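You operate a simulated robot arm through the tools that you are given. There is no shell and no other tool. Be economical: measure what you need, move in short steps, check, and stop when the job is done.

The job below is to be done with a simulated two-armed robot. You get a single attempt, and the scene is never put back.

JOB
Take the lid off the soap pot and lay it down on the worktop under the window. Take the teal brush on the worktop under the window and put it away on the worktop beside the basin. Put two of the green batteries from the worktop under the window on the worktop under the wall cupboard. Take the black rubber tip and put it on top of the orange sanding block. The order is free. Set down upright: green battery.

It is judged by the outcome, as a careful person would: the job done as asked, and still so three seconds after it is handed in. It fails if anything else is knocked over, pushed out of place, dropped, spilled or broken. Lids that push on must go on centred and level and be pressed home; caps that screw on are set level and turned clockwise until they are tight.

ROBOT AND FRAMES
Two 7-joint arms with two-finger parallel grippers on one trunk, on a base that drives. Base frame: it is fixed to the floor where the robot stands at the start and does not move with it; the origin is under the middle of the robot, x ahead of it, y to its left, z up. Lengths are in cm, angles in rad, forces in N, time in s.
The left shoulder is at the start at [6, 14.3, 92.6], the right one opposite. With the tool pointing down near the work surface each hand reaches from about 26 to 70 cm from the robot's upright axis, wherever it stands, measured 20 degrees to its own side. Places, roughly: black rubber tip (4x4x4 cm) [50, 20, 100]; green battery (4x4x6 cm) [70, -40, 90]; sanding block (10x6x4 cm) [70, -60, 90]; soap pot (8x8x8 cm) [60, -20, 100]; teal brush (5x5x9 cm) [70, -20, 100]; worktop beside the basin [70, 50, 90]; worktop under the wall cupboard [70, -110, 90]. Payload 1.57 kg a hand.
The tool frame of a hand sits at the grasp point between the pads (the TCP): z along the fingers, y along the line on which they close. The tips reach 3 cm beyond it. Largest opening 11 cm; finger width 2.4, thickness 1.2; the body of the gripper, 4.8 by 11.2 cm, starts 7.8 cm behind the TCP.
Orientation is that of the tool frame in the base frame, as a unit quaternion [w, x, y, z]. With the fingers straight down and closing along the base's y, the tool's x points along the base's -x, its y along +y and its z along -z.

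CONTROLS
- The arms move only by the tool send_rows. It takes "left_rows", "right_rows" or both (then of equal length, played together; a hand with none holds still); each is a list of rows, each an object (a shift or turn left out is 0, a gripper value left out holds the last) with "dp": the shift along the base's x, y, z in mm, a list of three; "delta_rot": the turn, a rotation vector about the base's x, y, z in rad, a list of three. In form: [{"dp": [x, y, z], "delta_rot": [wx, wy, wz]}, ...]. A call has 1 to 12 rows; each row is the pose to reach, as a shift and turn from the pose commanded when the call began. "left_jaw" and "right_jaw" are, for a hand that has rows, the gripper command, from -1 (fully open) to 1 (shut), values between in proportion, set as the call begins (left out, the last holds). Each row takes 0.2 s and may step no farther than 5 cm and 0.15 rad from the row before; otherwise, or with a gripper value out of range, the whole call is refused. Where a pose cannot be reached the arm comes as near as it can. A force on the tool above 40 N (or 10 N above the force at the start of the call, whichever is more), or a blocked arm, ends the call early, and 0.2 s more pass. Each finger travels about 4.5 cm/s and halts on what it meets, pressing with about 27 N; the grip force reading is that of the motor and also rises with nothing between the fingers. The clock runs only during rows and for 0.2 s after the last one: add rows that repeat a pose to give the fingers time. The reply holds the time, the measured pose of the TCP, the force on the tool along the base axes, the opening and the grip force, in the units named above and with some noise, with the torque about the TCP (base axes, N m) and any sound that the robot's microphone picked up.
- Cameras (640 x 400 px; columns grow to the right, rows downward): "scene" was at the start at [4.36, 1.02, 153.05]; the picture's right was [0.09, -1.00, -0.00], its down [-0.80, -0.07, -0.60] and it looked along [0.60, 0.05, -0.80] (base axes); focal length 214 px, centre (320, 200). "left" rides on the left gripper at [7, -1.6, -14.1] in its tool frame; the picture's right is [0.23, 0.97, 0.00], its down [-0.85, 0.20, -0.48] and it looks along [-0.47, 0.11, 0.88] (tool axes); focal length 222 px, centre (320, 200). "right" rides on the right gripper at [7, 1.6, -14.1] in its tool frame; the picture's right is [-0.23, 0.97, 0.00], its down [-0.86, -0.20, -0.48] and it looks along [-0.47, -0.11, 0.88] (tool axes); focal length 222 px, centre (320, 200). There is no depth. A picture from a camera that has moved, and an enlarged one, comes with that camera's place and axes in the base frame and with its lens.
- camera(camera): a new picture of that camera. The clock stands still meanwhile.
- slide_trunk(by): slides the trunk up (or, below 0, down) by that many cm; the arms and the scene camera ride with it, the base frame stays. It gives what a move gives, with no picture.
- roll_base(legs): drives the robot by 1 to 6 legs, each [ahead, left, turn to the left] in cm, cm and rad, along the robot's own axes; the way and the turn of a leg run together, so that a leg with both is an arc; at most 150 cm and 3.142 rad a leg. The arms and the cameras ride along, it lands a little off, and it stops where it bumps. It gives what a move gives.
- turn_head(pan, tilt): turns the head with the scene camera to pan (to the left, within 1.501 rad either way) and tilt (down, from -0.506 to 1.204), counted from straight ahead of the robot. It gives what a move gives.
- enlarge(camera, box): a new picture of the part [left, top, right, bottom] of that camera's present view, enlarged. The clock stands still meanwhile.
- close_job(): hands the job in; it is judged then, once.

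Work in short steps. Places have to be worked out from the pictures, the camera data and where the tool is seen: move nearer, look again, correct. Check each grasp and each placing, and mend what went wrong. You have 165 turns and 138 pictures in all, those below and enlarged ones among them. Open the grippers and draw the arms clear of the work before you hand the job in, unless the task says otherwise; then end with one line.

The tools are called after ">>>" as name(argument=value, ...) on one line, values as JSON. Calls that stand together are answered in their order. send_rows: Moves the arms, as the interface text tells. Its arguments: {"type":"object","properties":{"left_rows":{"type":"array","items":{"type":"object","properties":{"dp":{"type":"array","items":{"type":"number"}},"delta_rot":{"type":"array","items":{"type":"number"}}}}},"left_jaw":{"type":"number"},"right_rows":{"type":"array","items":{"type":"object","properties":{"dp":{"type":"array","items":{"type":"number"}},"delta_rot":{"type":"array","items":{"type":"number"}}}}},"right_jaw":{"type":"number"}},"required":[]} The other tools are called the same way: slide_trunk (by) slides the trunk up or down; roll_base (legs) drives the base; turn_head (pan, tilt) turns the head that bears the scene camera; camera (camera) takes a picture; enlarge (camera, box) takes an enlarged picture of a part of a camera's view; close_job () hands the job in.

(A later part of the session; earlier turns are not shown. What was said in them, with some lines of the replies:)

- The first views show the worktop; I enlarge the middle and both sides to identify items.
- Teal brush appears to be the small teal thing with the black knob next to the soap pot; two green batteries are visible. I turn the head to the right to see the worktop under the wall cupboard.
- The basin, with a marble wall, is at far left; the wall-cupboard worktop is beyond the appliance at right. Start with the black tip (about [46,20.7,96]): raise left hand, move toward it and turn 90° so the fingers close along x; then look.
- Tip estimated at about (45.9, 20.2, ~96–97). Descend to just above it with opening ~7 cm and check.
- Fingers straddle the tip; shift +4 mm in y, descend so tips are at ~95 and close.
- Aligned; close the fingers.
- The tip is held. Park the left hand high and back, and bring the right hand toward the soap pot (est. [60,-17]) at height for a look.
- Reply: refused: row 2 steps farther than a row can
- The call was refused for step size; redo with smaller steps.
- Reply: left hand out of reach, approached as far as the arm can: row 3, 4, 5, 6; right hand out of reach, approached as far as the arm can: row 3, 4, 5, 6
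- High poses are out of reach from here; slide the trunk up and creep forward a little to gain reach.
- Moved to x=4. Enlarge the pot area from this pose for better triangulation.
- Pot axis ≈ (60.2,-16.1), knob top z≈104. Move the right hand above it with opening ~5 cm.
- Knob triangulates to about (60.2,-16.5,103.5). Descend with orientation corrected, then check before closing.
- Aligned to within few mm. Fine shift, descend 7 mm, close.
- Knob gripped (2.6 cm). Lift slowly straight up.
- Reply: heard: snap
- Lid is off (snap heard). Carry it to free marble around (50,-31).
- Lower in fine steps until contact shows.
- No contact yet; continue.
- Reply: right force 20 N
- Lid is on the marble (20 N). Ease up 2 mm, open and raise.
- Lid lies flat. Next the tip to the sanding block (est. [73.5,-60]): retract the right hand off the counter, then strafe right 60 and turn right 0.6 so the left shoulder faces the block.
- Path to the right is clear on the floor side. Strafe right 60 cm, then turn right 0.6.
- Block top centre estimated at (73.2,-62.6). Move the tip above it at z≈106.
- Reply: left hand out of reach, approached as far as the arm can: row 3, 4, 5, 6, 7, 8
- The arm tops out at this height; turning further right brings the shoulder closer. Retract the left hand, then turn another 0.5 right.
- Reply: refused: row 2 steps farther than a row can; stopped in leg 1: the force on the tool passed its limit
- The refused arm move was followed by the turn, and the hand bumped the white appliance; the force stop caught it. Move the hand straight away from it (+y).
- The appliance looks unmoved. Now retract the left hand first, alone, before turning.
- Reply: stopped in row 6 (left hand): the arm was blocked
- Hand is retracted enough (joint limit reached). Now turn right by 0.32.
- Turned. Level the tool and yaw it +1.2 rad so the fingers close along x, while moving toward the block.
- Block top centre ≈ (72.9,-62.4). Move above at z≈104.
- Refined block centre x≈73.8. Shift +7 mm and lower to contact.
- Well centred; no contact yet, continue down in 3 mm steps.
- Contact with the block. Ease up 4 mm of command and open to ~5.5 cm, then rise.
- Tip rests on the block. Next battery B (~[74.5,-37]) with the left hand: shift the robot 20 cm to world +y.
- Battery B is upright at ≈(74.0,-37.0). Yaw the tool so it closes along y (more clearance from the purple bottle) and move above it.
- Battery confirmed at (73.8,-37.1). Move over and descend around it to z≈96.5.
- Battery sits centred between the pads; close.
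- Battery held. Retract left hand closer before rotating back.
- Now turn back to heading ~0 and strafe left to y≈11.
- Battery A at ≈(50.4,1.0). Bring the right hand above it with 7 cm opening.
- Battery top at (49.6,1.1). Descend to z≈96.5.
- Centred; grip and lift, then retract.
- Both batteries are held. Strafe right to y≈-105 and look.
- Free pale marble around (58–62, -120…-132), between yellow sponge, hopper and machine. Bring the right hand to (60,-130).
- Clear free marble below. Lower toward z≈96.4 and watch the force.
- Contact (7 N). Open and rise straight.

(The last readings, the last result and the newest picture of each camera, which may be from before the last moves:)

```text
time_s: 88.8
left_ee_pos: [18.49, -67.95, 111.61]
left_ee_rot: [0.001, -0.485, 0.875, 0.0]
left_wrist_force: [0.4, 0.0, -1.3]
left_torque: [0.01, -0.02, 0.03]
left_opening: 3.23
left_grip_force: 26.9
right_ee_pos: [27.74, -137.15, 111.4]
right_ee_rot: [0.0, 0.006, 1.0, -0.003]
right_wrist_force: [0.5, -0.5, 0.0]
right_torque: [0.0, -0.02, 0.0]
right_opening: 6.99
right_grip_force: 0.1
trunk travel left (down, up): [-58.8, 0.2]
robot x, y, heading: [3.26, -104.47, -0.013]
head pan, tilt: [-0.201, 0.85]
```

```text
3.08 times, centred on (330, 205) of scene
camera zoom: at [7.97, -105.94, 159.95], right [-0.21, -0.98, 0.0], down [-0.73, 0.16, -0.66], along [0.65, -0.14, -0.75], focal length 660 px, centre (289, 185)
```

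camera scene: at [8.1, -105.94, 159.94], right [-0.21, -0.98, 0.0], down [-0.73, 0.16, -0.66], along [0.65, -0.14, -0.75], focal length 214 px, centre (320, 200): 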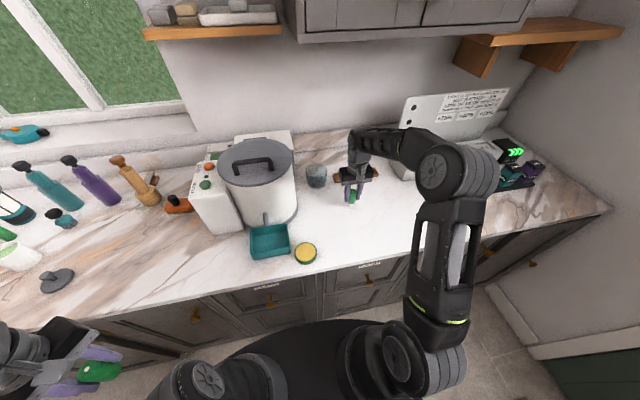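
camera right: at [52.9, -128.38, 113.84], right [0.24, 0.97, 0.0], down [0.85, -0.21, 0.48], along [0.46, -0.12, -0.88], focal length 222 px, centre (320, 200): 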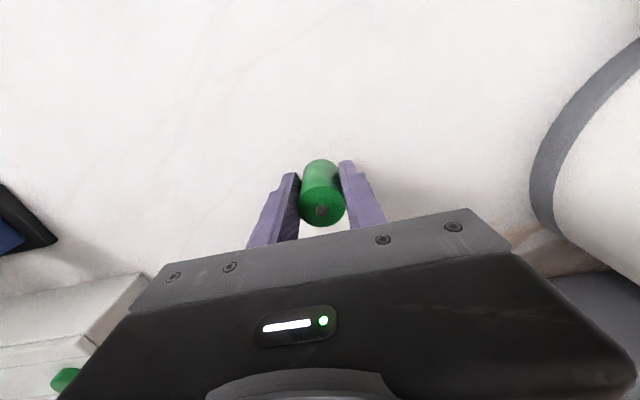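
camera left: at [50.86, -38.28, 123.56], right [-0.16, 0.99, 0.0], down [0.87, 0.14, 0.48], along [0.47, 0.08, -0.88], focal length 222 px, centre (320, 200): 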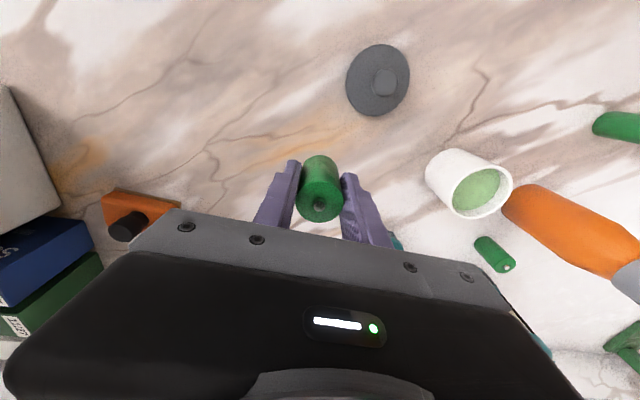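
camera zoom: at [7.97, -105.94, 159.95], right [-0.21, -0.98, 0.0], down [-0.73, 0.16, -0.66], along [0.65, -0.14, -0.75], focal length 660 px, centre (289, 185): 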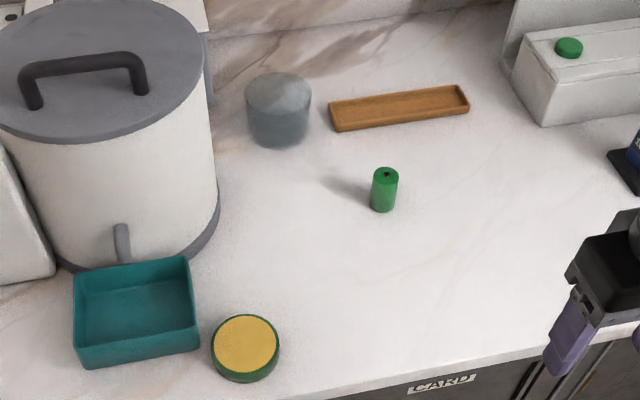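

Battery A stands upright at (60,-130). Strafe right ~24 cm for the left hand to place battery B near (57,-118).

>>> roll_base(legs=[[0.8, -24, 0.013]])

>>> send_rows(left_rows=[{"dp": [20, -35, 0]}, {"dp": [45, -70, 0]}, {"dp": [75, -105, 0]}, {"dp": [110, -140, 0]}, {"dp": [145, -170, 0]}, {"dp": [180, -200, 0]}, {"dp": [220, -225, 0]}, {"dp": [260, -245, -5]}, {"dp": [300, -260, -15]}])

>>> camera(camera="scene")

```text
time_s: 90.5
left_ee_pos: [19.12, -91.96, 111.63]
left_ee_rot: [0.002, -0.491, 0.871, 0.0]
left_wrist_force: [0.9, 0.6, -1.1]
left_torque: [0.0, 0.01, -0.02]
left_opening: 3.27
left_grip_force: 27.6
right_ee_pos: [28.95, -160.99, 111.47]
right_ee_rot: [-0.001, 0.0, 1.0, -0.003]
right_wrist_force: [-0.2, -0.1, 0.4]
right_torque: [0.04, 0.01, 0.01]
right_opening: 6.96
right_grip_force: 0.1
trunk travel left (down, up): [-58.8, 0.2]
robot x, y, heading: [4.1, -128.79, 0.004]
head pan, tilt: [-0.201, 0.85]
```

```text
time_s: 92.5
left_ee_pos: [49.09, -117.95, 110.12]
left_ee_rot: [0.0, -0.491, 0.871, 0.001]
left_wrist_force: [0.7, 0.6, -1.5]
left_torque: [-0.01, 0.02, -0.03]
left_opening: 3.24
left_grip_force: 26.8
right_ee_pos: [29.28, -160.99, 111.33]
right_ee_rot: [-0.002, -0.001, 1.0, -0.002]
right_wrist_force: [0.6, 0.2, 0.0]
right_torque: [0.02, 0.02, -0.01]
right_opening: 7.0
right_grip_force: 0.1
trunk travel left (down, up): [-58.8, 0.2]
robot x, y, heading: [4.19, -129.13, 0.003]
head pan, tilt: [-0.201, 0.85]
```

```text
80 pictures are left
camera scene: at [9.03, -130.09, 159.93], right [-0.2, -0.98, 0.0], down [-0.74, 0.15, -0.66], along [0.65, -0.13, -0.75], focal length 214 px, centre (320, 200)
```

scene: 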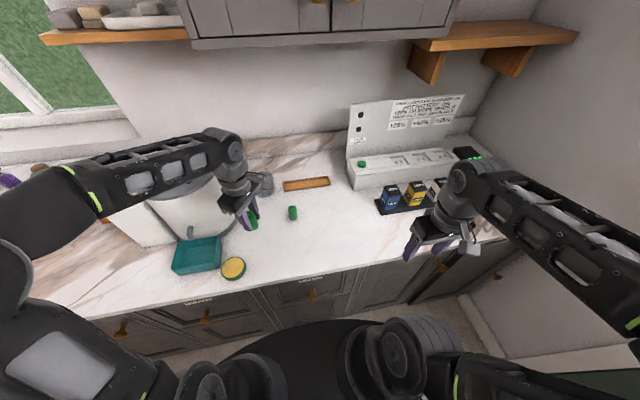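

Left hand is over the free area. Go to (55,-120) and lower to just above the marble.

>>> send_rows(left_rows=[{"dp": [30, -10, -30]}, {"dp": [59, -20, -60]}, {"dp": [59, -20, -95]}, {"dp": [59, -20, -120]}, {"dp": [59, -20, -130]}, {"dp": [59, -20, -130]}])

>>> camera(camera="left")

```text
time_s: 93.9
left_ee_pos: [54.93, -119.78, 97.03]
left_ee_rot: [-0.001, -0.491, 0.871, 0.0]
left_wrist_force: [0.7, 0.3, -0.7]
left_torque: [0.0, 0.03, -0.01]
left_opening: 3.25
left_grip_force: 26.6
right_ee_pos: [29.09, -161.05, 111.32]
right_ee_rot: [-0.001, -0.001, 1.0, -0.002]
right_wrist_force: [0.2, -0.7, -0.2]
right_torque: [0.02, -0.02, -0.01]
right_opening: 6.99
right_grip_force: 0.2
trunk travel left (down, up): [-58.8, 0.2]
robot x, y, heading: [4.26, -128.67, 0.002]
head pan, tilt: [-0.201, 0.85]
```

```text
79 pictures are left
camera left: at [52.71, -126.7, 111.16], right [-0.95, 0.31, 0.0], down [0.27, 0.83, 0.48], along [0.15, 0.46, -0.88], focal length 222 px, centre (320, 200)
```

left: 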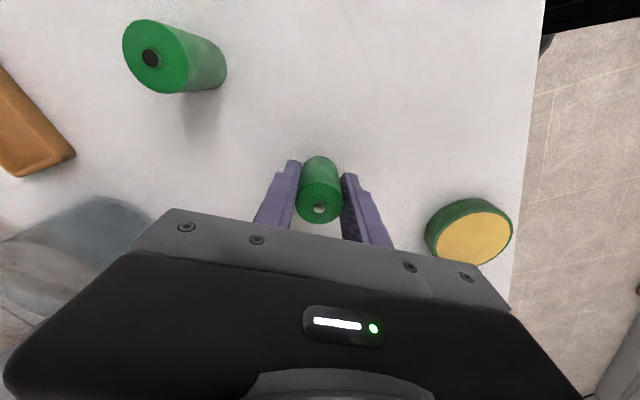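

Lower the last millimetres.

>>> send_rows(left_rows=[{"dp": [0, 0, -4]}, {"dp": [0, 0, -7]}, {"dp": [0, 0, -7]}])

```text
time_s: 94.7
left_ee_pos: [54.89, -119.81, 96.43]
left_ee_rot: [0.002, -0.49, 0.872, 0.0]
left_wrist_force: [-0.4, -0.3, 5.5]
left_torque: [0.07, -0.01, -0.01]
left_opening: 3.23
left_grip_force: 26.8
right_ee_pos: [29.13, -160.94, 111.43]
right_ee_rot: [-0.001, -0.001, 1.0, -0.002]
right_wrist_force: [0.3, 0.5, 0.2]
right_torque: [0.03, -0.01, 0.01]
right_opening: 7.02
right_grip_force: 0.1
trunk travel left (down, up): [-58.8, 0.2]
robot x, y, heading: [4.21, -128.96, 0.0]
head pan, tilt: [-0.201, 0.85]
```

Contact. Open, rise and retract the left hand.

>>> send_rows(left_rows=[{"dp": [0, 0, 0]}, {"dp": [0, 0, 0]}, {"dp": [0, 0, 0]}, {"dp": [0, 0, 0]}], left_jaw=-0.27)

>>> send_rows(left_rows=[{"dp": [0, 0, 35]}, {"dp": [0, 0, 70]}, {"dp": [-10, 5, 110]}, {"dp": [-40, 15, 140]}, {"dp": [-80, 30, 145]}, {"dp": [-120, 50, 150]}, {"dp": [-160, 70, 150]}, {"dp": [-200, 90, 150]}, {"dp": [-230, 115, 150]}, {"dp": [-260, 140, 150]}])

>>> enlarge(camera="scene", box=[170, 140, 370, 270])

```text
time_s: 95.7
left_ee_pos: [54.92, -119.92, 96.47]
left_ee_rot: [0.001, -0.491, 0.871, 0.001]
left_wrist_force: [-0.4, 0.7, 0.2]
left_torque: [-0.01, 0.01, 0.0]
left_opening: 7.0
left_grip_force: 0.0
right_ee_pos: [29.15, -161.01, 111.38]
right_ee_rot: [-0.001, -0.001, 1.0, -0.002]
right_wrist_force: [0.2, 0.1, 0.7]
right_torque: [-0.02, 0.0, -0.01]
right_opening: 6.99
right_grip_force: 0.0
trunk travel left (down, up): [-58.8, 0.2]
robot x, y, heading: [3.97, -128.55, 0.005]
head pan, tilt: [-0.201, 0.85]
```

```text
time_s: 97.9
left_ee_pos: [28.78, -105.81, 111.44]
left_ee_rot: [0.001, -0.49, 0.872, 0.0]
left_wrist_force: [0.5, -0.9, -0.3]
left_torque: [0.0, 0.01, 0.01]
left_opening: 6.96
left_grip_force: 0.2
right_ee_pos: [29.03, -160.93, 111.37]
right_ee_rot: [-0.001, -0.001, 1.0, -0.002]
right_wrist_force: [0.8, -0.4, -0.3]
right_torque: [-0.03, -0.06, 0.01]
right_opening: 6.99
right_grip_force: 0.1
trunk travel left (down, up): [-58.8, 0.2]
robot x, y, heading: [4.31, -128.96, 0.001]
head pan, tilt: [-0.201, 0.85]
```

```text
3.08 times, centred on (270, 205) of scene
camera zoom: at [8.72, -130.03, 159.95], right [-0.2, -0.98, 0.0], down [-0.74, 0.15, -0.66], along [0.65, -0.13, -0.75], focal length 660 px, centre (474, 185)
```

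zoom: 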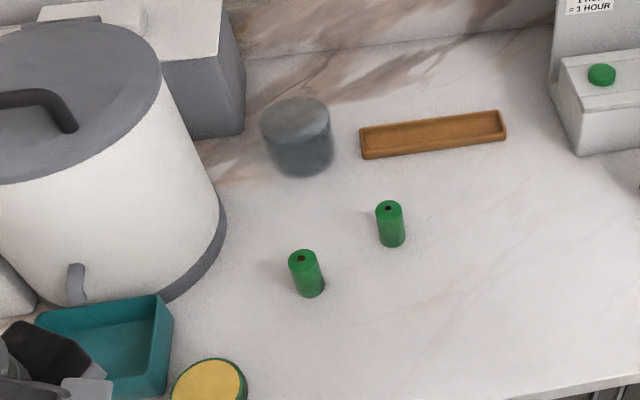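

Both batteries stand upright. Drive back left and turn to fetch the brush (~[73.2,-23.4]) with the left hand.

>>> roll_base(legs=[[0, 104.5, 0], [0, 0, -1.09]])

>>> camera(camera="left")

```text
time_s: 106.0
left_ee_pos: [35.66, -35.53, 111.39]
left_ee_rot: [0.001, 0.032, 1.0, 0.0]
left_wrist_force: [0.5, 0.9, -0.2]
left_torque: [-0.01, 0.01, -0.01]
left_opening: 6.97
left_grip_force: 0.1
right_ee_pos: [-12.7, -61.24, 111.43]
right_ee_rot: [-0.002, 0.517, 0.856, -0.001]
right_wrist_force: [-0.1, -0.3, -0.1]
right_torque: [0.01, -0.04, 0.01]
right_opening: 6.98
right_grip_force: 0.0
trunk travel left (down, up): [-58.8, 0.2]
robot x, y, heading: [3.82, -24.3, -1.087]
head pan, tilt: [-0.201, 0.85]
```

```text
77 pictures are left
camera left: at [28.8, -36.69, 125.45], right [-0.17, 0.99, 0.0], down [0.87, 0.15, 0.48], along [0.47, 0.08, -0.88], focal length 222 px, centre (320, 200)
```

left: 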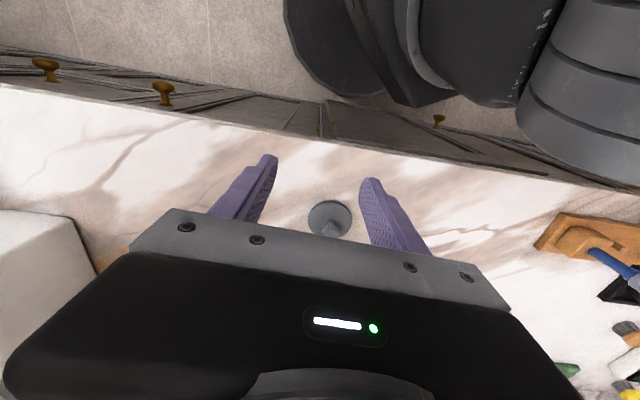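

Move the left hand toward (65,-25) at z≈108 and look at the brush.

>>> send_rows(left_rows=[{"dp": [40, 15, 0]}, {"dp": [80, 30, 0]}, {"dp": [120, 45, 0]}, {"dp": [160, 60, -5]}, {"dp": [200, 75, -10]}, {"dp": [235, 88, -15]}, {"dp": [265, 98, -25]}, {"dp": [295, 108, -35]}, {"dp": [295, 108, -35]}])

>>> camera(camera="left")

```text
time_s: 108.0
left_ee_pos: [65.18, -24.59, 108.06]
left_ee_rot: [0.0, 0.031, 1.0, 0.0]
left_wrist_force: [-0.3, 0.2, 1.5]
left_torque: [0.0, -0.04, -0.01]
left_opening: 6.99
left_grip_force: 0.0
right_ee_pos: [-12.95, -61.22, 111.28]
right_ee_rot: [-0.002, 0.516, 0.857, -0.001]
right_wrist_force: [0.2, -0.4, -0.2]
right_torque: [-0.01, 0.01, 0.04]
right_opening: 7.01
right_grip_force: 0.1
trunk travel left (down, up): [-58.8, 0.2]
robot x, y, heading: [4.04, -24.33, -1.082]
head pan, tilt: [-0.201, 0.85]
```

```text
76 pictures are left
camera left: at [58.2, -25.8, 121.98], right [-0.17, 0.99, 0.0], down [0.86, 0.15, 0.48], along [0.47, 0.08, -0.88], focal length 222 px, centre (320, 200)
```

left: 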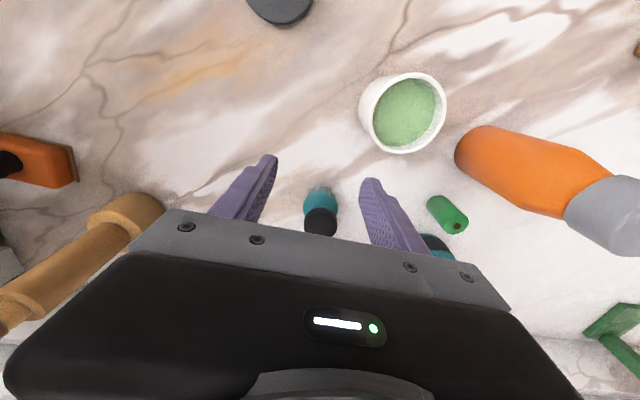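

Brush at ≈(72.4,-23.4). Move over it and descend to z≈97.5.

>>> send_rows(left_rows=[{"dp": [35, 6, -10]}, {"dp": [72, 12, -22]}, {"dp": [72, 12, -22]}])

>>> camera(camera="left")

```text
time_s: 108.8
left_ee_pos: [72.56, -23.42, 105.69]
left_ee_rot: [0.001, 0.032, 0.999, 0.001]
left_wrist_force: [-0.5, 0.0, 0.1]
left_torque: [0.01, -0.02, -0.01]
left_opening: 7.0
left_grip_force: 0.0
right_ee_pos: [-12.87, -61.25, 111.41]
right_ee_rot: [-0.002, 0.517, 0.856, -0.002]
right_wrist_force: [0.0, 0.7, -0.2]
right_torque: [-0.01, 0.0, 0.01]
right_opening: 6.99
right_grip_force: 0.1
trunk travel left (down, up): [-58.8, 0.2]
robot x, y, heading: [3.97, -24.57, -1.087]
head pan, tilt: [-0.201, 0.85]
```

```text
75 pictures are left
camera left: at [65.44, -24.6, 119.75], right [-0.17, 0.99, 0.0], down [0.87, 0.15, 0.48], along [0.47, 0.08, -0.88], focal length 222 px, centre (320, 200)
```

left: 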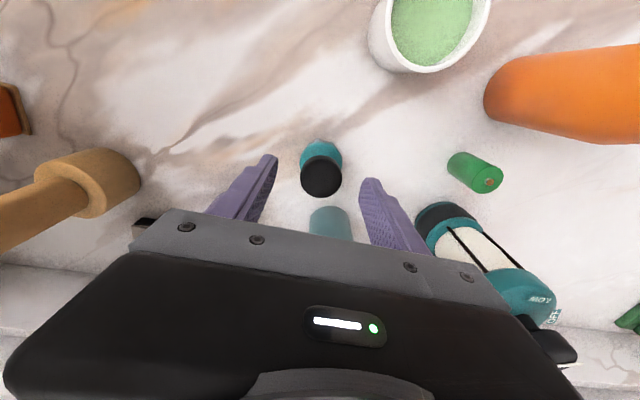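

Aligned. Descend to z 97.5.

>>> send_rows(left_rows=[{"dp": [2, 1, -30]}, {"dp": [2, 1, -60]}, {"dp": [2, 1, -82]}, {"dp": [2, 1, -82]}])

>>> camera(camera="left")

```text
time_s: 109.8
left_ee_pos: [72.7, -23.29, 97.49]
left_ee_rot: [0.001, 0.031, 1.0, 0.0]
left_wrist_force: [-0.1, 0.1, -0.2]
left_torque: [0.01, -0.02, 0.0]
left_opening: 6.99
left_grip_force: 0.0
right_ee_pos: [-12.95, -61.21, 111.42]
right_ee_rot: [0.0, 0.517, 0.856, -0.001]
right_wrist_force: [0.0, -0.4, 0.8]
right_torque: [0.01, 0.02, -0.02]
right_opening: 6.99
right_grip_force: 0.1
trunk travel left (down, up): [-58.8, 0.2]
robot x, y, heading: [3.9, -24.27, -1.086]
head pan, tilt: [-0.201, 0.85]
```

```text
74 pictures are left
camera left: at [65.65, -24.51, 111.53], right [-0.17, 0.99, 0.0], down [0.87, 0.15, 0.48], along [0.47, 0.08, -0.88], focal length 222 px, centre (320, 200)
```

left: 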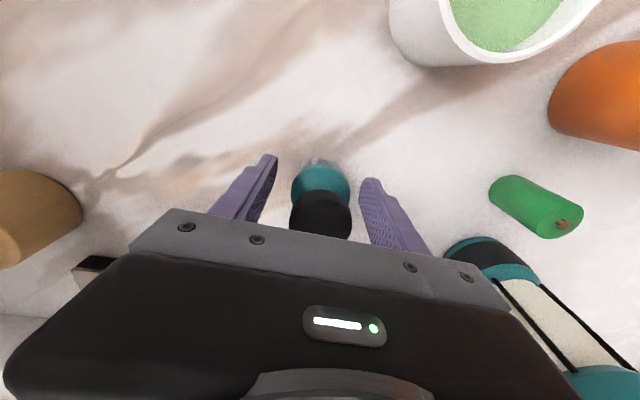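

Grip it.

>>> send_rows(left_rows=[{"dp": [-3, -1, 0]}, {"dp": [-3, -1, 0]}, {"dp": [-3, -1, 0]}, {"dp": [-3, -1, 0]}, {"dp": [-3, -1, 0]}], left_jaw=1)

>>> send_rows(left_rows=[{"dp": [0, 0, 10]}, {"dp": [0, 0, 30]}, {"dp": [0, 0, 60]}, {"dp": [0, 0, 70]}, {"dp": [0, 0, 70]}])

>>> camera(camera="left")

```text
time_s: 111.0
left_ee_pos: [72.37, -23.51, 97.47]
left_ee_rot: [0.0, 0.031, 1.0, 0.0]
left_wrist_force: [-0.7, -0.2, 0.3]
left_torque: [0.01, -0.02, 0.01]
left_opening: 4.7
left_grip_force: 27.0
right_ee_pos: [-12.87, -61.23, 111.47]
right_ee_rot: [-0.002, 0.517, 0.856, -0.001]
right_wrist_force: [-0.2, -0.6, 0.1]
right_torque: [-0.02, 0.01, -0.04]
right_opening: 7.0
right_grip_force: 0.1
trunk travel left (down, up): [-58.8, 0.2]
robot x, y, heading: [3.82, -24.22, -1.086]
head pan, tilt: [-0.201, 0.85]
```

```text
time_s: 112.2
left_ee_pos: [72.49, -23.47, 104.52]
left_ee_rot: [0.0, 0.031, 1.0, 0.0]
left_wrist_force: [-0.6, -0.5, -1.1]
left_torque: [-0.03, 0.0, 0.03]
left_opening: 4.68
left_grip_force: 27.3
right_ee_pos: [-12.85, -61.33, 111.45]
right_ee_rot: [-0.002, 0.516, 0.856, -0.002]
right_wrist_force: [-0.2, 0.2, 0.2]
right_torque: [0.02, -0.02, 0.02]
right_opening: 6.98
right_grip_force: 0.0
trunk travel left (down, up): [-58.8, 0.2]
robot x, y, heading: [4.22, -24.18, -1.085]
head pan, tilt: [-0.201, 0.85]
```

```text
73 pictures are left
camera left: at [65.44, -24.65, 118.57], right [-0.17, 0.99, 0.0], down [0.87, 0.15, 0.48], along [0.47, 0.08, -0.88], focal length 222 px, centre (320, 200)
```

left: 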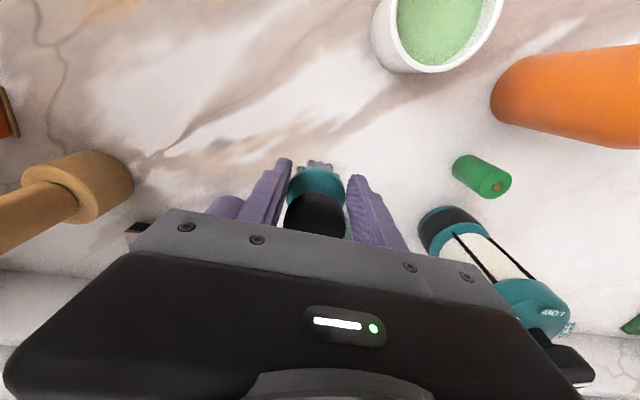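

Brush is held upright. Retract along a path clear of the pot.

>>> send_rows(left_rows=[{"dp": [-30, -15, 15]}, {"dp": [-65, -35, 30]}, {"dp": [-105, -50, 45]}, {"dp": [-145, -65, 60]}, {"dp": [-185, -75, 70]}, {"dp": [-225, -85, 75]}, {"dp": [-265, -95, 75]}, {"dp": [-305, -105, 75]}, {"dp": [-350, -115, 75]}, {"dp": [-360, -118, 75]}])

```text
time_s: 114.5
left_ee_pos: [36.36, -35.38, 111.9]
left_ee_rot: [-0.001, 0.03, 1.0, 0.0]
left_wrist_force: [-0.1, -0.3, -0.9]
left_torque: [0.02, 0.0, 0.03]
left_opening: 4.69
left_grip_force: 27.1
right_ee_pos: [-12.77, -61.35, 111.4]
right_ee_rot: [-0.001, 0.517, 0.856, -0.001]
right_wrist_force: [-0.9, 0.8, -0.1]
right_torque: [-0.01, 0.0, 0.0]
right_opening: 7.0
right_grip_force: 0.1
trunk travel left (down, up): [-58.8, 0.2]
robot x, y, heading: [4.28, -24.02, -1.086]
head pan, tilt: [-0.201, 0.85]
```

Turn back and strafe left to y≈24, then look at the basin-side worktop.

>>> roll_base(legs=[[0, 0, 1.086], [0, 48, 0]])

>>> turn_head(pan=0.3, tilt=0.85)

>>> camera(camera="scene")

>>> enlarge(camera="scene", box=[160, 110, 400, 260])

```text
time_s: 120.0
left_ee_pos: [28.69, 47.53, 111.91]
left_ee_rot: [0.001, -0.49, 0.872, 0.0]
left_wrist_force: [-0.6, 0.2, -0.4]
left_torque: [-0.04, 0.0, 0.02]
left_opening: 4.64
left_grip_force: 26.9
right_ee_pos: [28.69, -8.21, 111.44]
right_ee_rot: [-0.001, -0.002, 1.0, -0.002]
right_wrist_force: [-0.3, -0.1, 0.6]
right_torque: [-0.01, 0.04, 0.01]
right_opening: 7.0
right_grip_force: 0.1
trunk travel left (down, up): [-58.8, 0.2]
robot x, y, heading: [3.5, 23.86, 0.002]
head pan, tilt: [-0.201, 0.85]
```

```text
time_s: 121.0
left_ee_pos: [28.66, 47.45, 111.91]
left_ee_rot: [0.001, -0.49, 0.872, 0.001]
left_wrist_force: [0.4, 0.9, -1.1]
left_torque: [0.01, 0.04, -0.01]
left_opening: 4.65
left_grip_force: 27.0
right_ee_pos: [28.8, -8.42, 111.37]
right_ee_rot: [-0.001, -0.002, 1.0, -0.002]
right_wrist_force: [0.5, 0.3, -0.3]
right_torque: [-0.01, 0.0, 0.01]
right_opening: 6.99
right_grip_force: 0.1
trunk travel left (down, up): [-58.8, 0.2]
robot x, y, heading: [3.72, 23.45, 0.005]
head pan, tilt: [0.3, 0.85]
```

```text
72 pictures are left
camera scene: at [8.26, 26.41, 159.94], right [0.3, -0.95, 0.0], down [-0.72, -0.22, -0.66], along [0.63, 0.2, -0.75], focal length 214 px, centre (320, 200)
```

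scene: 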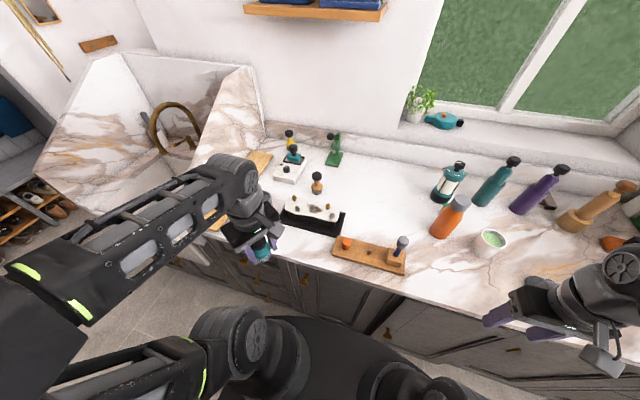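

```text
2.67 times, centred on (280, 185) of scene
camera zoom: at [8.26, 26.41, 159.94], right [0.3, -0.95, 0.0], down [-0.72, -0.22, -0.66], along [0.63, 0.2, -0.75], focal length 572 px, centre (427, 240)
```

zoom: 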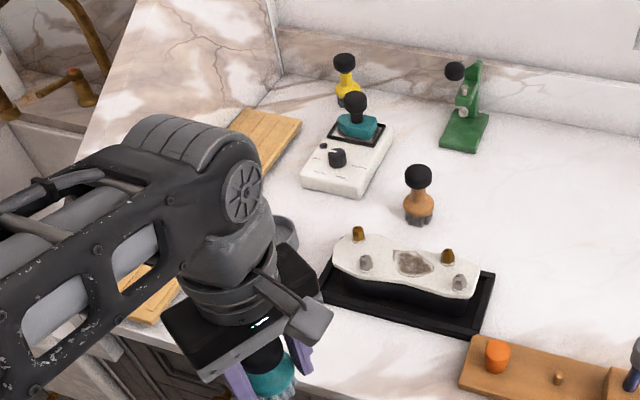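

Free spot candidates: about (65,56), between tray, dish, white device and tan brush. Turn right 0.5 for shoulder reach and shift 18 cm left, then inspect with the wrist camera.

>>> roll_base(legs=[[0, 0, -0.5], [-8.6, 15.8, 0]])

>>> camera(camera="left")

>>> turn_head(pan=0.8, tilt=0.85)

>>> camera(camera="scene")

```text
time_s: 123.9
left_ee_pos: [37.0, 50.54, 112.0]
left_ee_rot: [0.0, -0.258, 0.966, -0.002]
left_wrist_force: [-0.3, 0.2, -0.1]
left_torque: [-0.06, 0.0, 0.03]
left_opening: 4.61
left_grip_force: 27.4
right_ee_pos: [10.15, 1.62, 111.49]
right_ee_rot: [-0.002, 0.248, 0.969, -0.002]
right_wrist_force: [-0.1, 0.6, 0.0]
right_torque: [-0.02, 0.0, -0.01]
right_opening: 7.0
right_grip_force: 0.0
trunk travel left (down, up): [-58.8, 0.2]
robot x, y, heading: [3.27, 41.61, -0.501]
head pan, tilt: [0.3, 0.85]
```

```text
70 pictures are left
camera left: at [31.76, 45.62, 126.01], right [-0.68, 0.73, 0.0], down [0.64, 0.6, 0.48], along [0.35, 0.33, -0.88], focal length 222 px, centre (320, 200)
```

left: 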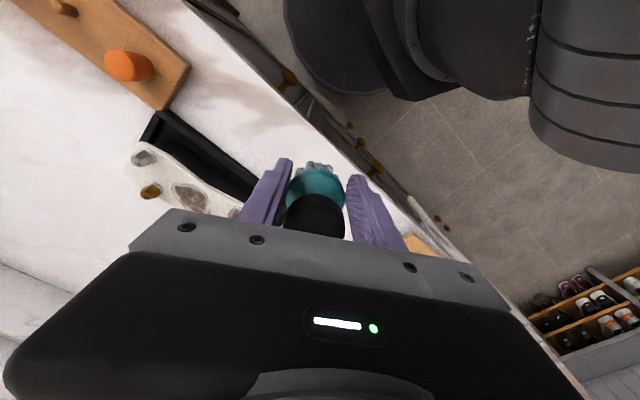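

```text
time_s: 124.8
left_ee_pos: [37.06, 50.33, 111.91]
left_ee_rot: [0.0, -0.258, 0.966, 0.001]
left_wrist_force: [0.8, 0.1, -1.0]
left_torque: [0.01, -0.01, -0.01]
left_opening: 4.61
left_grip_force: 26.9
right_ee_pos: [10.04, 1.48, 111.39]
right_ee_rot: [-0.002, 0.247, 0.969, 0.0]
right_wrist_force: [0.9, -0.5, -0.5]
right_torque: [0.02, -0.01, -0.04]
right_opening: 7.0
right_grip_force: 0.0
trunk travel left (down, up): [-58.8, 0.2]
robot x, y, heading: [3.62, 41.71, -0.504]
head pan, tilt: [0.799, 0.85]
```

```text
69 pictures are left
camera scene: at [8.55, 45.78, 159.94], right [0.29, -0.96, 0.0], down [-0.72, -0.22, -0.66], along [0.63, 0.19, -0.75], focal length 214 px, centre (320, 200)
```

scene: 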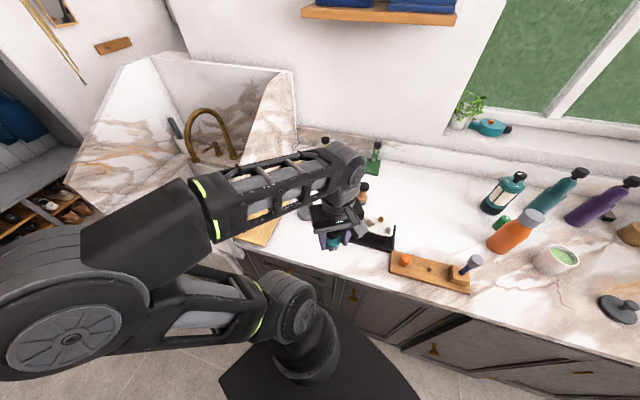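

Move the brush up over (60,57) to view the spot.

>>> send_rows(left_rows=[{"dp": [40, 15, 0]}, {"dp": [80, 30, 0]}, {"dp": [120, 45, 0]}, {"dp": [160, 55, 0]}, {"dp": [200, 65, -5]}, {"dp": [230, 70, -15]}, {"dp": [230, 70, -15]}])

>>> camera(camera="left")

>>> enlarge(camera="scene", box=[240, 120, 440, 250])

```text
time_s: 126.4
left_ee_pos: [60.05, 57.58, 110.32]
left_ee_rot: [0.001, -0.258, 0.966, 0.001]
left_wrist_force: [-0.1, 0.5, -0.6]
left_torque: [-0.01, -0.03, -0.03]
left_opening: 4.61
left_grip_force: 27.5
right_ee_pos: [10.09, 1.56, 111.43]
right_ee_rot: [-0.001, 0.248, 0.969, -0.002]
right_wrist_force: [0.2, 0.2, 0.2]
right_torque: [0.01, 0.0, 0.0]
right_opening: 6.99
right_grip_force: 0.0
trunk travel left (down, up): [-58.8, 0.2]
robot x, y, heading: [3.99, 41.68, -0.499]
head pan, tilt: [0.799, 0.85]
```

```text
68 pictures are left
camera left: at [54.82, 52.6, 124.48], right [-0.68, 0.73, 0.0], down [0.64, 0.6, 0.48], along [0.35, 0.33, -0.88], focal length 222 px, centre (320, 200)
```

left: 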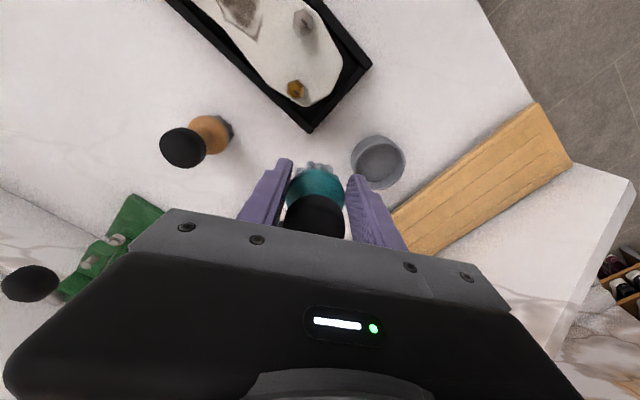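

```text
3.08 times, centred on (340, 185) of scene
camera zoom: at [8.49, 45.78, 159.94], right [0.3, -0.96, 0.0], down [-0.72, -0.22, -0.66], along [0.63, 0.2, -0.75], focal length 660 px, centre (258, 246)
```

zoom: 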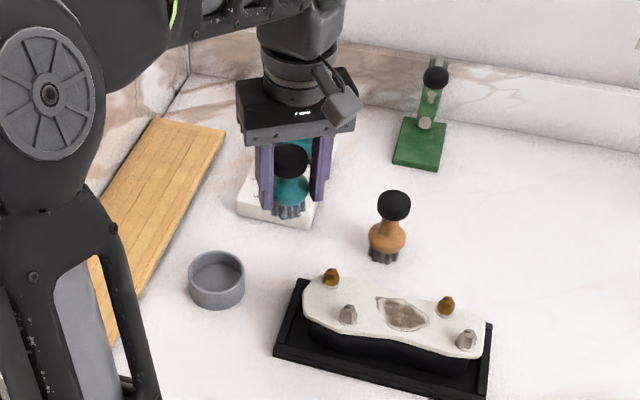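

Free spot with clearance to dish, tray, device: about (65,61). Move there and descend to just above.

>>> send_rows(left_rows=[{"dp": [25, 18, -10]}, {"dp": [50, 35, -25]}, {"dp": [50, 35, -60]}, {"dp": [50, 35, -90]}, {"dp": [50, 35, -115]}, {"dp": [50, 35, -115]}])

>>> camera(camera="left")

>>> enlarge(camera="scene", box=[240, 120, 440, 250])

```text
time_s: 127.8
left_ee_pos: [64.85, 61.12, 98.94]
left_ee_rot: [0.001, -0.257, 0.966, 0.001]
left_wrist_force: [0.4, -0.4, -0.8]
left_torque: [0.0, 0.02, 0.03]
left_opening: 4.61
left_grip_force: 26.8
right_ee_pos: [10.11, 1.48, 111.28]
right_ee_rot: [-0.001, 0.248, 0.969, -0.002]
right_wrist_force: [0.2, 0.4, 0.6]
right_torque: [-0.01, -0.02, -0.02]
right_opening: 6.98
right_grip_force: 0.1
trunk travel left (down, up): [-58.8, 0.2]
robot x, y, heading: [4.05, 41.62, -0.501]
head pan, tilt: [0.799, 0.85]
```

```text
66 pictures are left
camera left: at [59.72, 56.11, 113.01], right [-0.68, 0.73, 0.0], down [0.64, 0.6, 0.48], along [0.35, 0.33, -0.88], focal length 222 px, centre (320, 200)
```

left: 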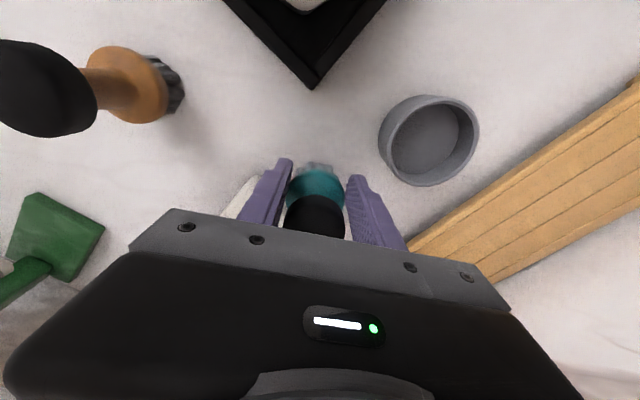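

```text
3.08 times, centred on (340, 185) of scene
camera zoom: at [8.54, 45.77, 159.94], right [0.3, -0.96, 0.0], down [-0.72, -0.22, -0.66], along [0.63, 0.2, -0.75], focal length 660 px, centre (258, 246)
```

zoom: 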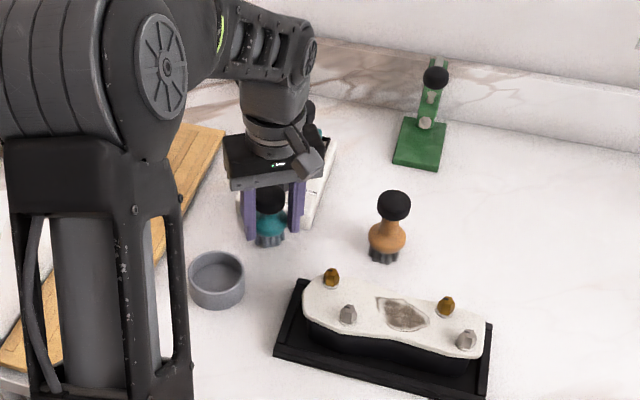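

Clear around. Lower to contact.

>>> send_rows(left_rows=[{"dp": [-4, 0, -6]}, {"dp": [-4, 0, -11]}, {"dp": [-4, 0, -15]}, {"dp": [-4, 0, -15]}])

```text
time_s: 128.8
left_ee_pos: [64.52, 60.93, 97.45]
left_ee_rot: [0.0, -0.258, 0.966, 0.0]
left_wrist_force: [0.0, 0.0, -0.3]
left_torque: [0.02, 0.04, 0.01]
left_opening: 4.61
left_grip_force: 27.1
right_ee_pos: [10.15, 1.45, 111.43]
right_ee_rot: [-0.001, 0.248, 0.969, -0.001]
right_wrist_force: [0.9, 0.0, -0.1]
right_torque: [0.02, 0.02, -0.02]
right_opening: 6.98
right_grip_force: 0.1
trunk travel left (down, up): [-58.8, 0.2]
robot x, y, heading: [3.84, 41.64, -0.499]
head pan, tilt: [0.799, 0.85]
```

>>> send_rows(left_rows=[{"dp": [0, 0, -2]}, {"dp": [0, 0, -4]}, {"dp": [0, 0, -4]}])

```text
time_s: 129.6
left_ee_pos: [64.46, 61.01, 97.34]
left_ee_rot: [0.004, -0.259, 0.966, -0.001]
left_wrist_force: [-1.5, 2.5, 31.4]
left_torque: [0.42, -0.13, 0.08]
left_opening: 4.62
left_grip_force: 27.2
right_ee_pos: [9.92, 1.53, 111.49]
right_ee_rot: [0.0, 0.248, 0.969, -0.001]
right_wrist_force: [0.5, -0.5, 0.7]
right_torque: [0.02, 0.03, -0.01]
right_opening: 7.02
right_grip_force: 0.1
trunk travel left (down, up): [-58.8, 0.2]
robot x, y, heading: [3.49, 41.71, -0.501]
head pan, tilt: [0.799, 0.85]
```

Firm contact. Ease up 3 mm of command, then open gently and rise.

>>> send_rows(left_rows=[{"dp": [0, 0, 3]}, {"dp": [0, 0, 3]}])

>>> send_rows(left_rows=[{"dp": [0, 0, 0]}, {"dp": [0, 0, 0]}, {"dp": [0, 0, 0]}], left_jaw=-0.2)

>>> send_rows(left_rows=[{"dp": [0, 0, 30]}, {"dp": [0, 0, 65]}, {"dp": [-25, -10, 95]}, {"dp": [-65, -20, 120]}, {"dp": [-105, -35, 140]}, {"dp": [-150, -50, 145]}, {"dp": [-195, -65, 145]}, {"dp": [-240, -85, 145]}, {"dp": [-270, -105, 145]}])

>>> enlarge(camera="scene", box=[240, 120, 440, 250])

```text
time_s: 130.2
left_ee_pos: [64.53, 60.91, 97.34]
left_ee_rot: [0.002, -0.258, 0.966, 0.001]
left_wrist_force: [3.3, 3.2, 18.8]
left_torque: [0.28, -0.51, 0.03]
left_opening: 4.61
left_grip_force: 26.4
right_ee_pos: [10.03, 1.43, 111.43]
right_ee_rot: [-0.001, 0.248, 0.969, -0.002]
right_wrist_force: [-0.2, 0.0, -0.6]
right_torque: [-0.02, 0.0, 0.03]
right_opening: 6.98
right_grip_force: 0.1
trunk travel left (down, up): [-58.8, 0.2]
robot x, y, heading: [3.82, 41.22, -0.498]
head pan, tilt: [0.799, 0.85]
```

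```text
time_s: 131.0
left_ee_pos: [64.51, 60.8, 97.38]
left_ee_rot: [0.0, -0.258, 0.966, 0.001]
left_wrist_force: [-0.1, -0.9, -0.2]
left_torque: [0.01, 0.0, 0.01]
left_opening: 6.6
left_grip_force: 0.0
right_ee_pos: [10.14, 1.46, 111.38]
right_ee_rot: [-0.001, 0.248, 0.969, -0.002]
right_wrist_force: [-0.2, 0.0, 0.3]
right_torque: [-0.03, 0.0, 0.02]
right_opening: 7.01
right_grip_force: 0.1
trunk travel left (down, up): [-58.8, 0.2]
robot x, y, heading: [3.88, 41.65, -0.503]
head pan, tilt: [0.799, 0.85]
```

```text
time_s: 133.0
left_ee_pos: [37.53, 50.37, 111.79]
left_ee_rot: [0.0, -0.258, 0.966, 0.0]
left_wrist_force: [-0.1, -0.6, -0.9]
left_torque: [0.0, -0.01, -0.03]
left_opening: 6.6
left_grip_force: 0.0
right_ee_pos: [10.09, 1.44, 111.39]
right_ee_rot: [-0.002, 0.248, 0.969, -0.002]
right_wrist_force: [-0.4, -0.1, -0.3]
right_torque: [-0.01, 0.0, 0.01]
right_opening: 6.99
right_grip_force: 0.1
trunk travel left (down, up): [-58.8, 0.2]
robot x, y, heading: [3.62, 41.57, -0.499]
head pan, tilt: [0.799, 0.85]
```

```text
3.08 times, centred on (340, 185) of scene
camera zoom: at [8.51, 45.74, 159.94], right [0.3, -0.96, 0.0], down [-0.72, -0.22, -0.66], along [0.63, 0.2, -0.75], focal length 660 px, centre (258, 246)
```

zoom: 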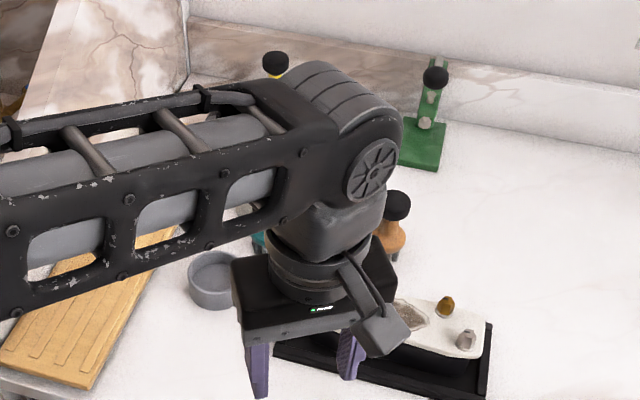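

Drive back to the middle and view everything for a final check.

>>> roll_base(legs=[[-3, 0, 0], [0, 0, 0.5], [0, -40, 0]])

>>> turn_head(pan=0.5, tilt=0.8)

>>> camera(camera="scene")

>>> turn_head(pan=-0.5, tilt=0.8)

>>> camera(camera="scene")

```text
time_s: 137.4
left_ee_pos: [26.83, 27.25, 111.81]
left_ee_rot: [0.001, -0.491, 0.871, 0.0]
left_wrist_force: [0.6, -0.7, 0.9]
left_torque: [0.03, -0.02, -0.01]
left_opening: 6.61
left_grip_force: 0.1
right_ee_pos: [26.3, -28.93, 111.37]
right_ee_rot: [0.0, -0.001, 1.0, -0.003]
right_wrist_force: [0.5, -0.2, -0.5]
right_torque: [0.04, 0.01, 0.02]
right_opening: 6.99
right_grip_force: 0.0
trunk travel left (down, up): [-58.8, 0.2]
robot x, y, heading: [1.05, 3.19, 0.005]
head pan, tilt: [0.799, 0.85]
```

```text
time_s: 138.2
left_ee_pos: [26.79, 27.17, 111.73]
left_ee_rot: [0.001, -0.491, 0.871, 0.001]
left_wrist_force: [-0.7, -0.1, -0.2]
left_torque: [-0.01, -0.01, 0.01]
left_opening: 6.59
left_grip_force: 0.0
right_ee_pos: [26.33, -28.8, 111.43]
right_ee_rot: [-0.001, -0.002, 1.0, -0.002]
right_wrist_force: [0.1, -0.4, -0.3]
right_torque: [0.02, -0.01, 0.0]
right_opening: 6.97
right_grip_force: 0.1
trunk travel left (down, up): [-58.8, 0.2]
robot x, y, heading: [1.2, 3.24, 0.003]
head pan, tilt: [0.499, 0.799]
```

```text
63 pictures are left
camera scene: at [5.33, 7.49, 160.34], right [0.48, -0.87, 0.0], down [-0.63, -0.35, -0.7], along [0.61, 0.34, -0.72], focal length 214 px, centre (320, 200)
```

scene: 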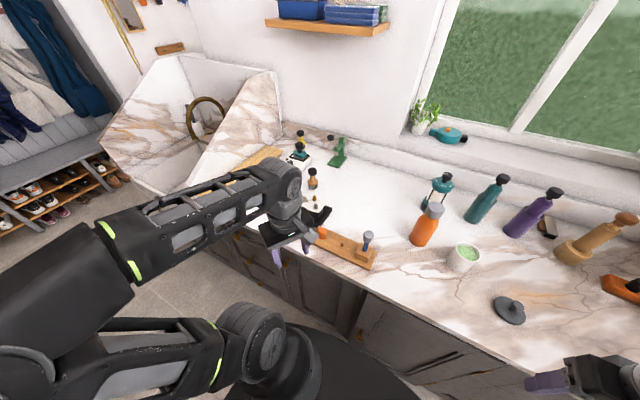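

```text
time_s: 139.4
left_ee_pos: [26.78, 27.25, 111.73]
left_ee_rot: [0.001, -0.491, 0.871, 0.001]
left_wrist_force: [-0.2, 0.0, 0.2]
left_torque: [-0.02, -0.01, -0.02]
left_opening: 6.6
left_grip_force: 0.0
right_ee_pos: [26.17, -28.87, 111.43]
right_ee_rot: [-0.001, -0.001, 1.0, -0.001]
right_wrist_force: [-0.4, -0.4, 0.0]
right_torque: [0.02, -0.02, -0.09]
right_opening: 6.99
right_grip_force: 0.0
trunk travel left (down, up): [-58.8, 0.2]
robot x, y, heading: [1.31, 3.14, 0.001]
head pan, tilt: [-0.499, 0.799]
```

```text
62 pictures are left
camera scene: at [5.38, -0.23, 160.34], right [-0.47, -0.88, 0.0], down [-0.63, 0.34, -0.7], along [0.61, -0.33, -0.72], focal length 214 px, centre (320, 200)
```

scene: 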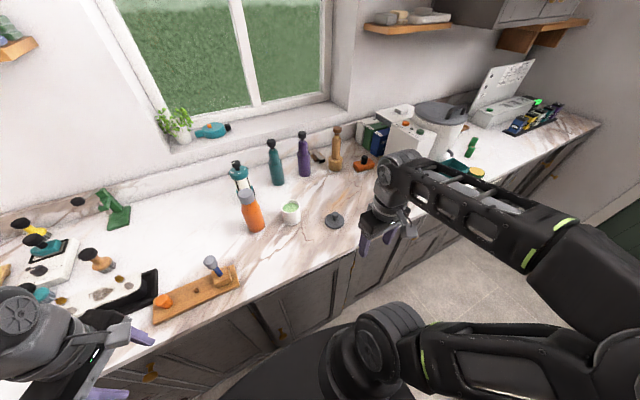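

The left arm hides the brush; strafe right further and look left to verify it and battery C.

>>> roll_base(legs=[[0, -45, 0]])

>>> turn_head(pan=0.75, tilt=0.6)

>>> enlarge(camera="scene", box=[160, 100, 480, 300])

>>> turn_head(pan=-0.4, tilt=0.8)

>>> enlarge(camera="scene", box=[160, 60, 560, 310])

```text
time_s: 142.2
left_ee_pos: [27.0, -17.97, 111.74]
left_ee_rot: [0.001, -0.49, 0.871, 0.0]
left_wrist_force: [0.0, 0.8, 0.1]
left_torque: [0.03, 0.01, -0.01]
left_opening: 6.59
left_grip_force: 0.0
right_ee_pos: [26.49, -73.95, 111.32]
right_ee_rot: [-0.001, -0.001, 1.0, -0.001]
right_wrist_force: [0.2, 0.7, -0.8]
right_torque: [0.01, -0.02, -0.01]
right_opening: 6.99
right_grip_force: 0.2
trunk travel left (down, up): [-58.8, 0.2]
robot x, y, heading: [1.55, -42.0, -0.004]
head pan, tilt: [-0.499, 0.799]
```

```text
time_s: 143.6
left_ee_pos: [27.08, -17.89, 111.8]
left_ee_rot: [0.001, -0.491, 0.871, 0.0]
left_wrist_force: [-0.6, 0.4, -0.3]
left_torque: [0.02, 0.0, 0.0]
left_opening: 6.6
left_grip_force: 0.0
right_ee_pos: [26.47, -73.94, 111.44]
right_ee_rot: [-0.002, -0.001, 1.0, -0.002]
right_wrist_force: [0.9, -0.1, 0.4]
right_torque: [-0.02, -0.01, -0.02]
right_opening: 7.0
right_grip_force: 0.0
trunk travel left (down, up): [-58.8, 0.2]
robot x, y, heading: [1.47, -41.75, 0.007]
head pan, tilt: [0.75, 0.6]
```

```text
2.00 times, centred on (320, 200) of scene
camera zoom: at [4.93, -35.47, 162.03], right [0.68, -0.73, 0.0], down [-0.41, -0.39, -0.82], along [0.6, 0.56, -0.57], focal length 429 px, centre (320, 200)
```

zoom: 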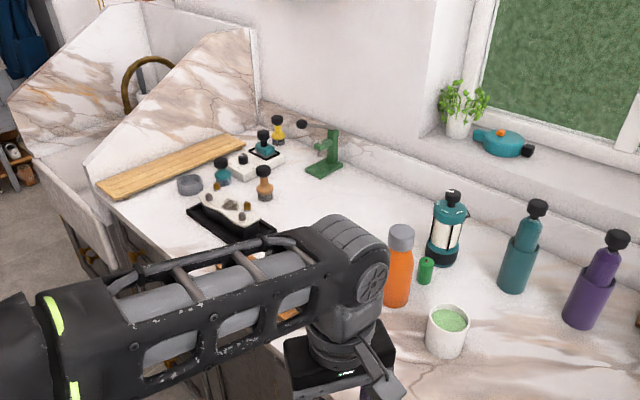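

```text
time_s: 145.0
left_ee_pos: [26.97, -17.82, 111.8]
left_ee_rot: [0.001, -0.49, 0.871, 0.0]
left_wrist_force: [0.6, -0.5, -0.2]
left_torque: [-0.02, 0.0, 0.01]
left_opening: 6.6
left_grip_force: 0.0
right_ee_pos: [26.38, -73.94, 111.42]
right_ee_rot: [-0.001, -0.002, 1.0, -0.002]
right_wrist_force: [-0.3, -0.6, -0.8]
right_torque: [-0.01, -0.02, -0.01]
right_opening: 6.97
right_grip_force: 0.1
trunk travel left (down, up): [-58.8, 0.2]
robot x, y, heading: [1.73, -41.92, 0.004]
head pan, tilt: [-0.4, 0.799]
```

```text
1.60 times, centred on (360, 185) of scene
camera zoom: at [5.93, -44.62, 160.34], right [-0.38, -0.92, 0.0], down [-0.66, 0.28, -0.7], along [0.64, -0.27, -0.72], focal length 343 px, centre (256, 224)
```

zoom: 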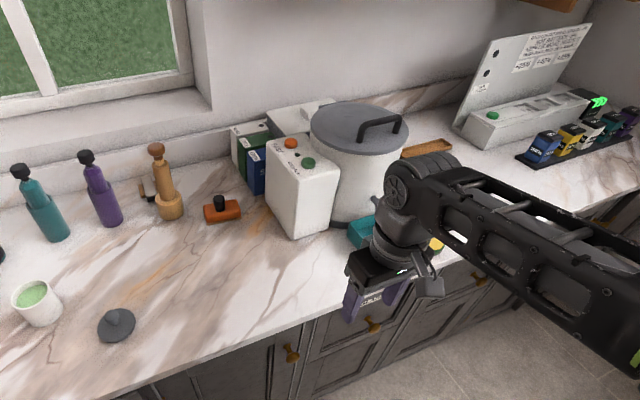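

The last views show every item where it was asked for, the grippers are open and the arms are clear, so I hand the job in.

>>> close_job()

```text
The job is handed in.
```

The job is handed in: the soap pot lid lies flat under the window, the teal brush stands beside the basin, two green batteries stand upright under the wall cupboard, and the black tip sits on the sanding block; one hand bumped the white appliance along the way, but it looked unmoved.
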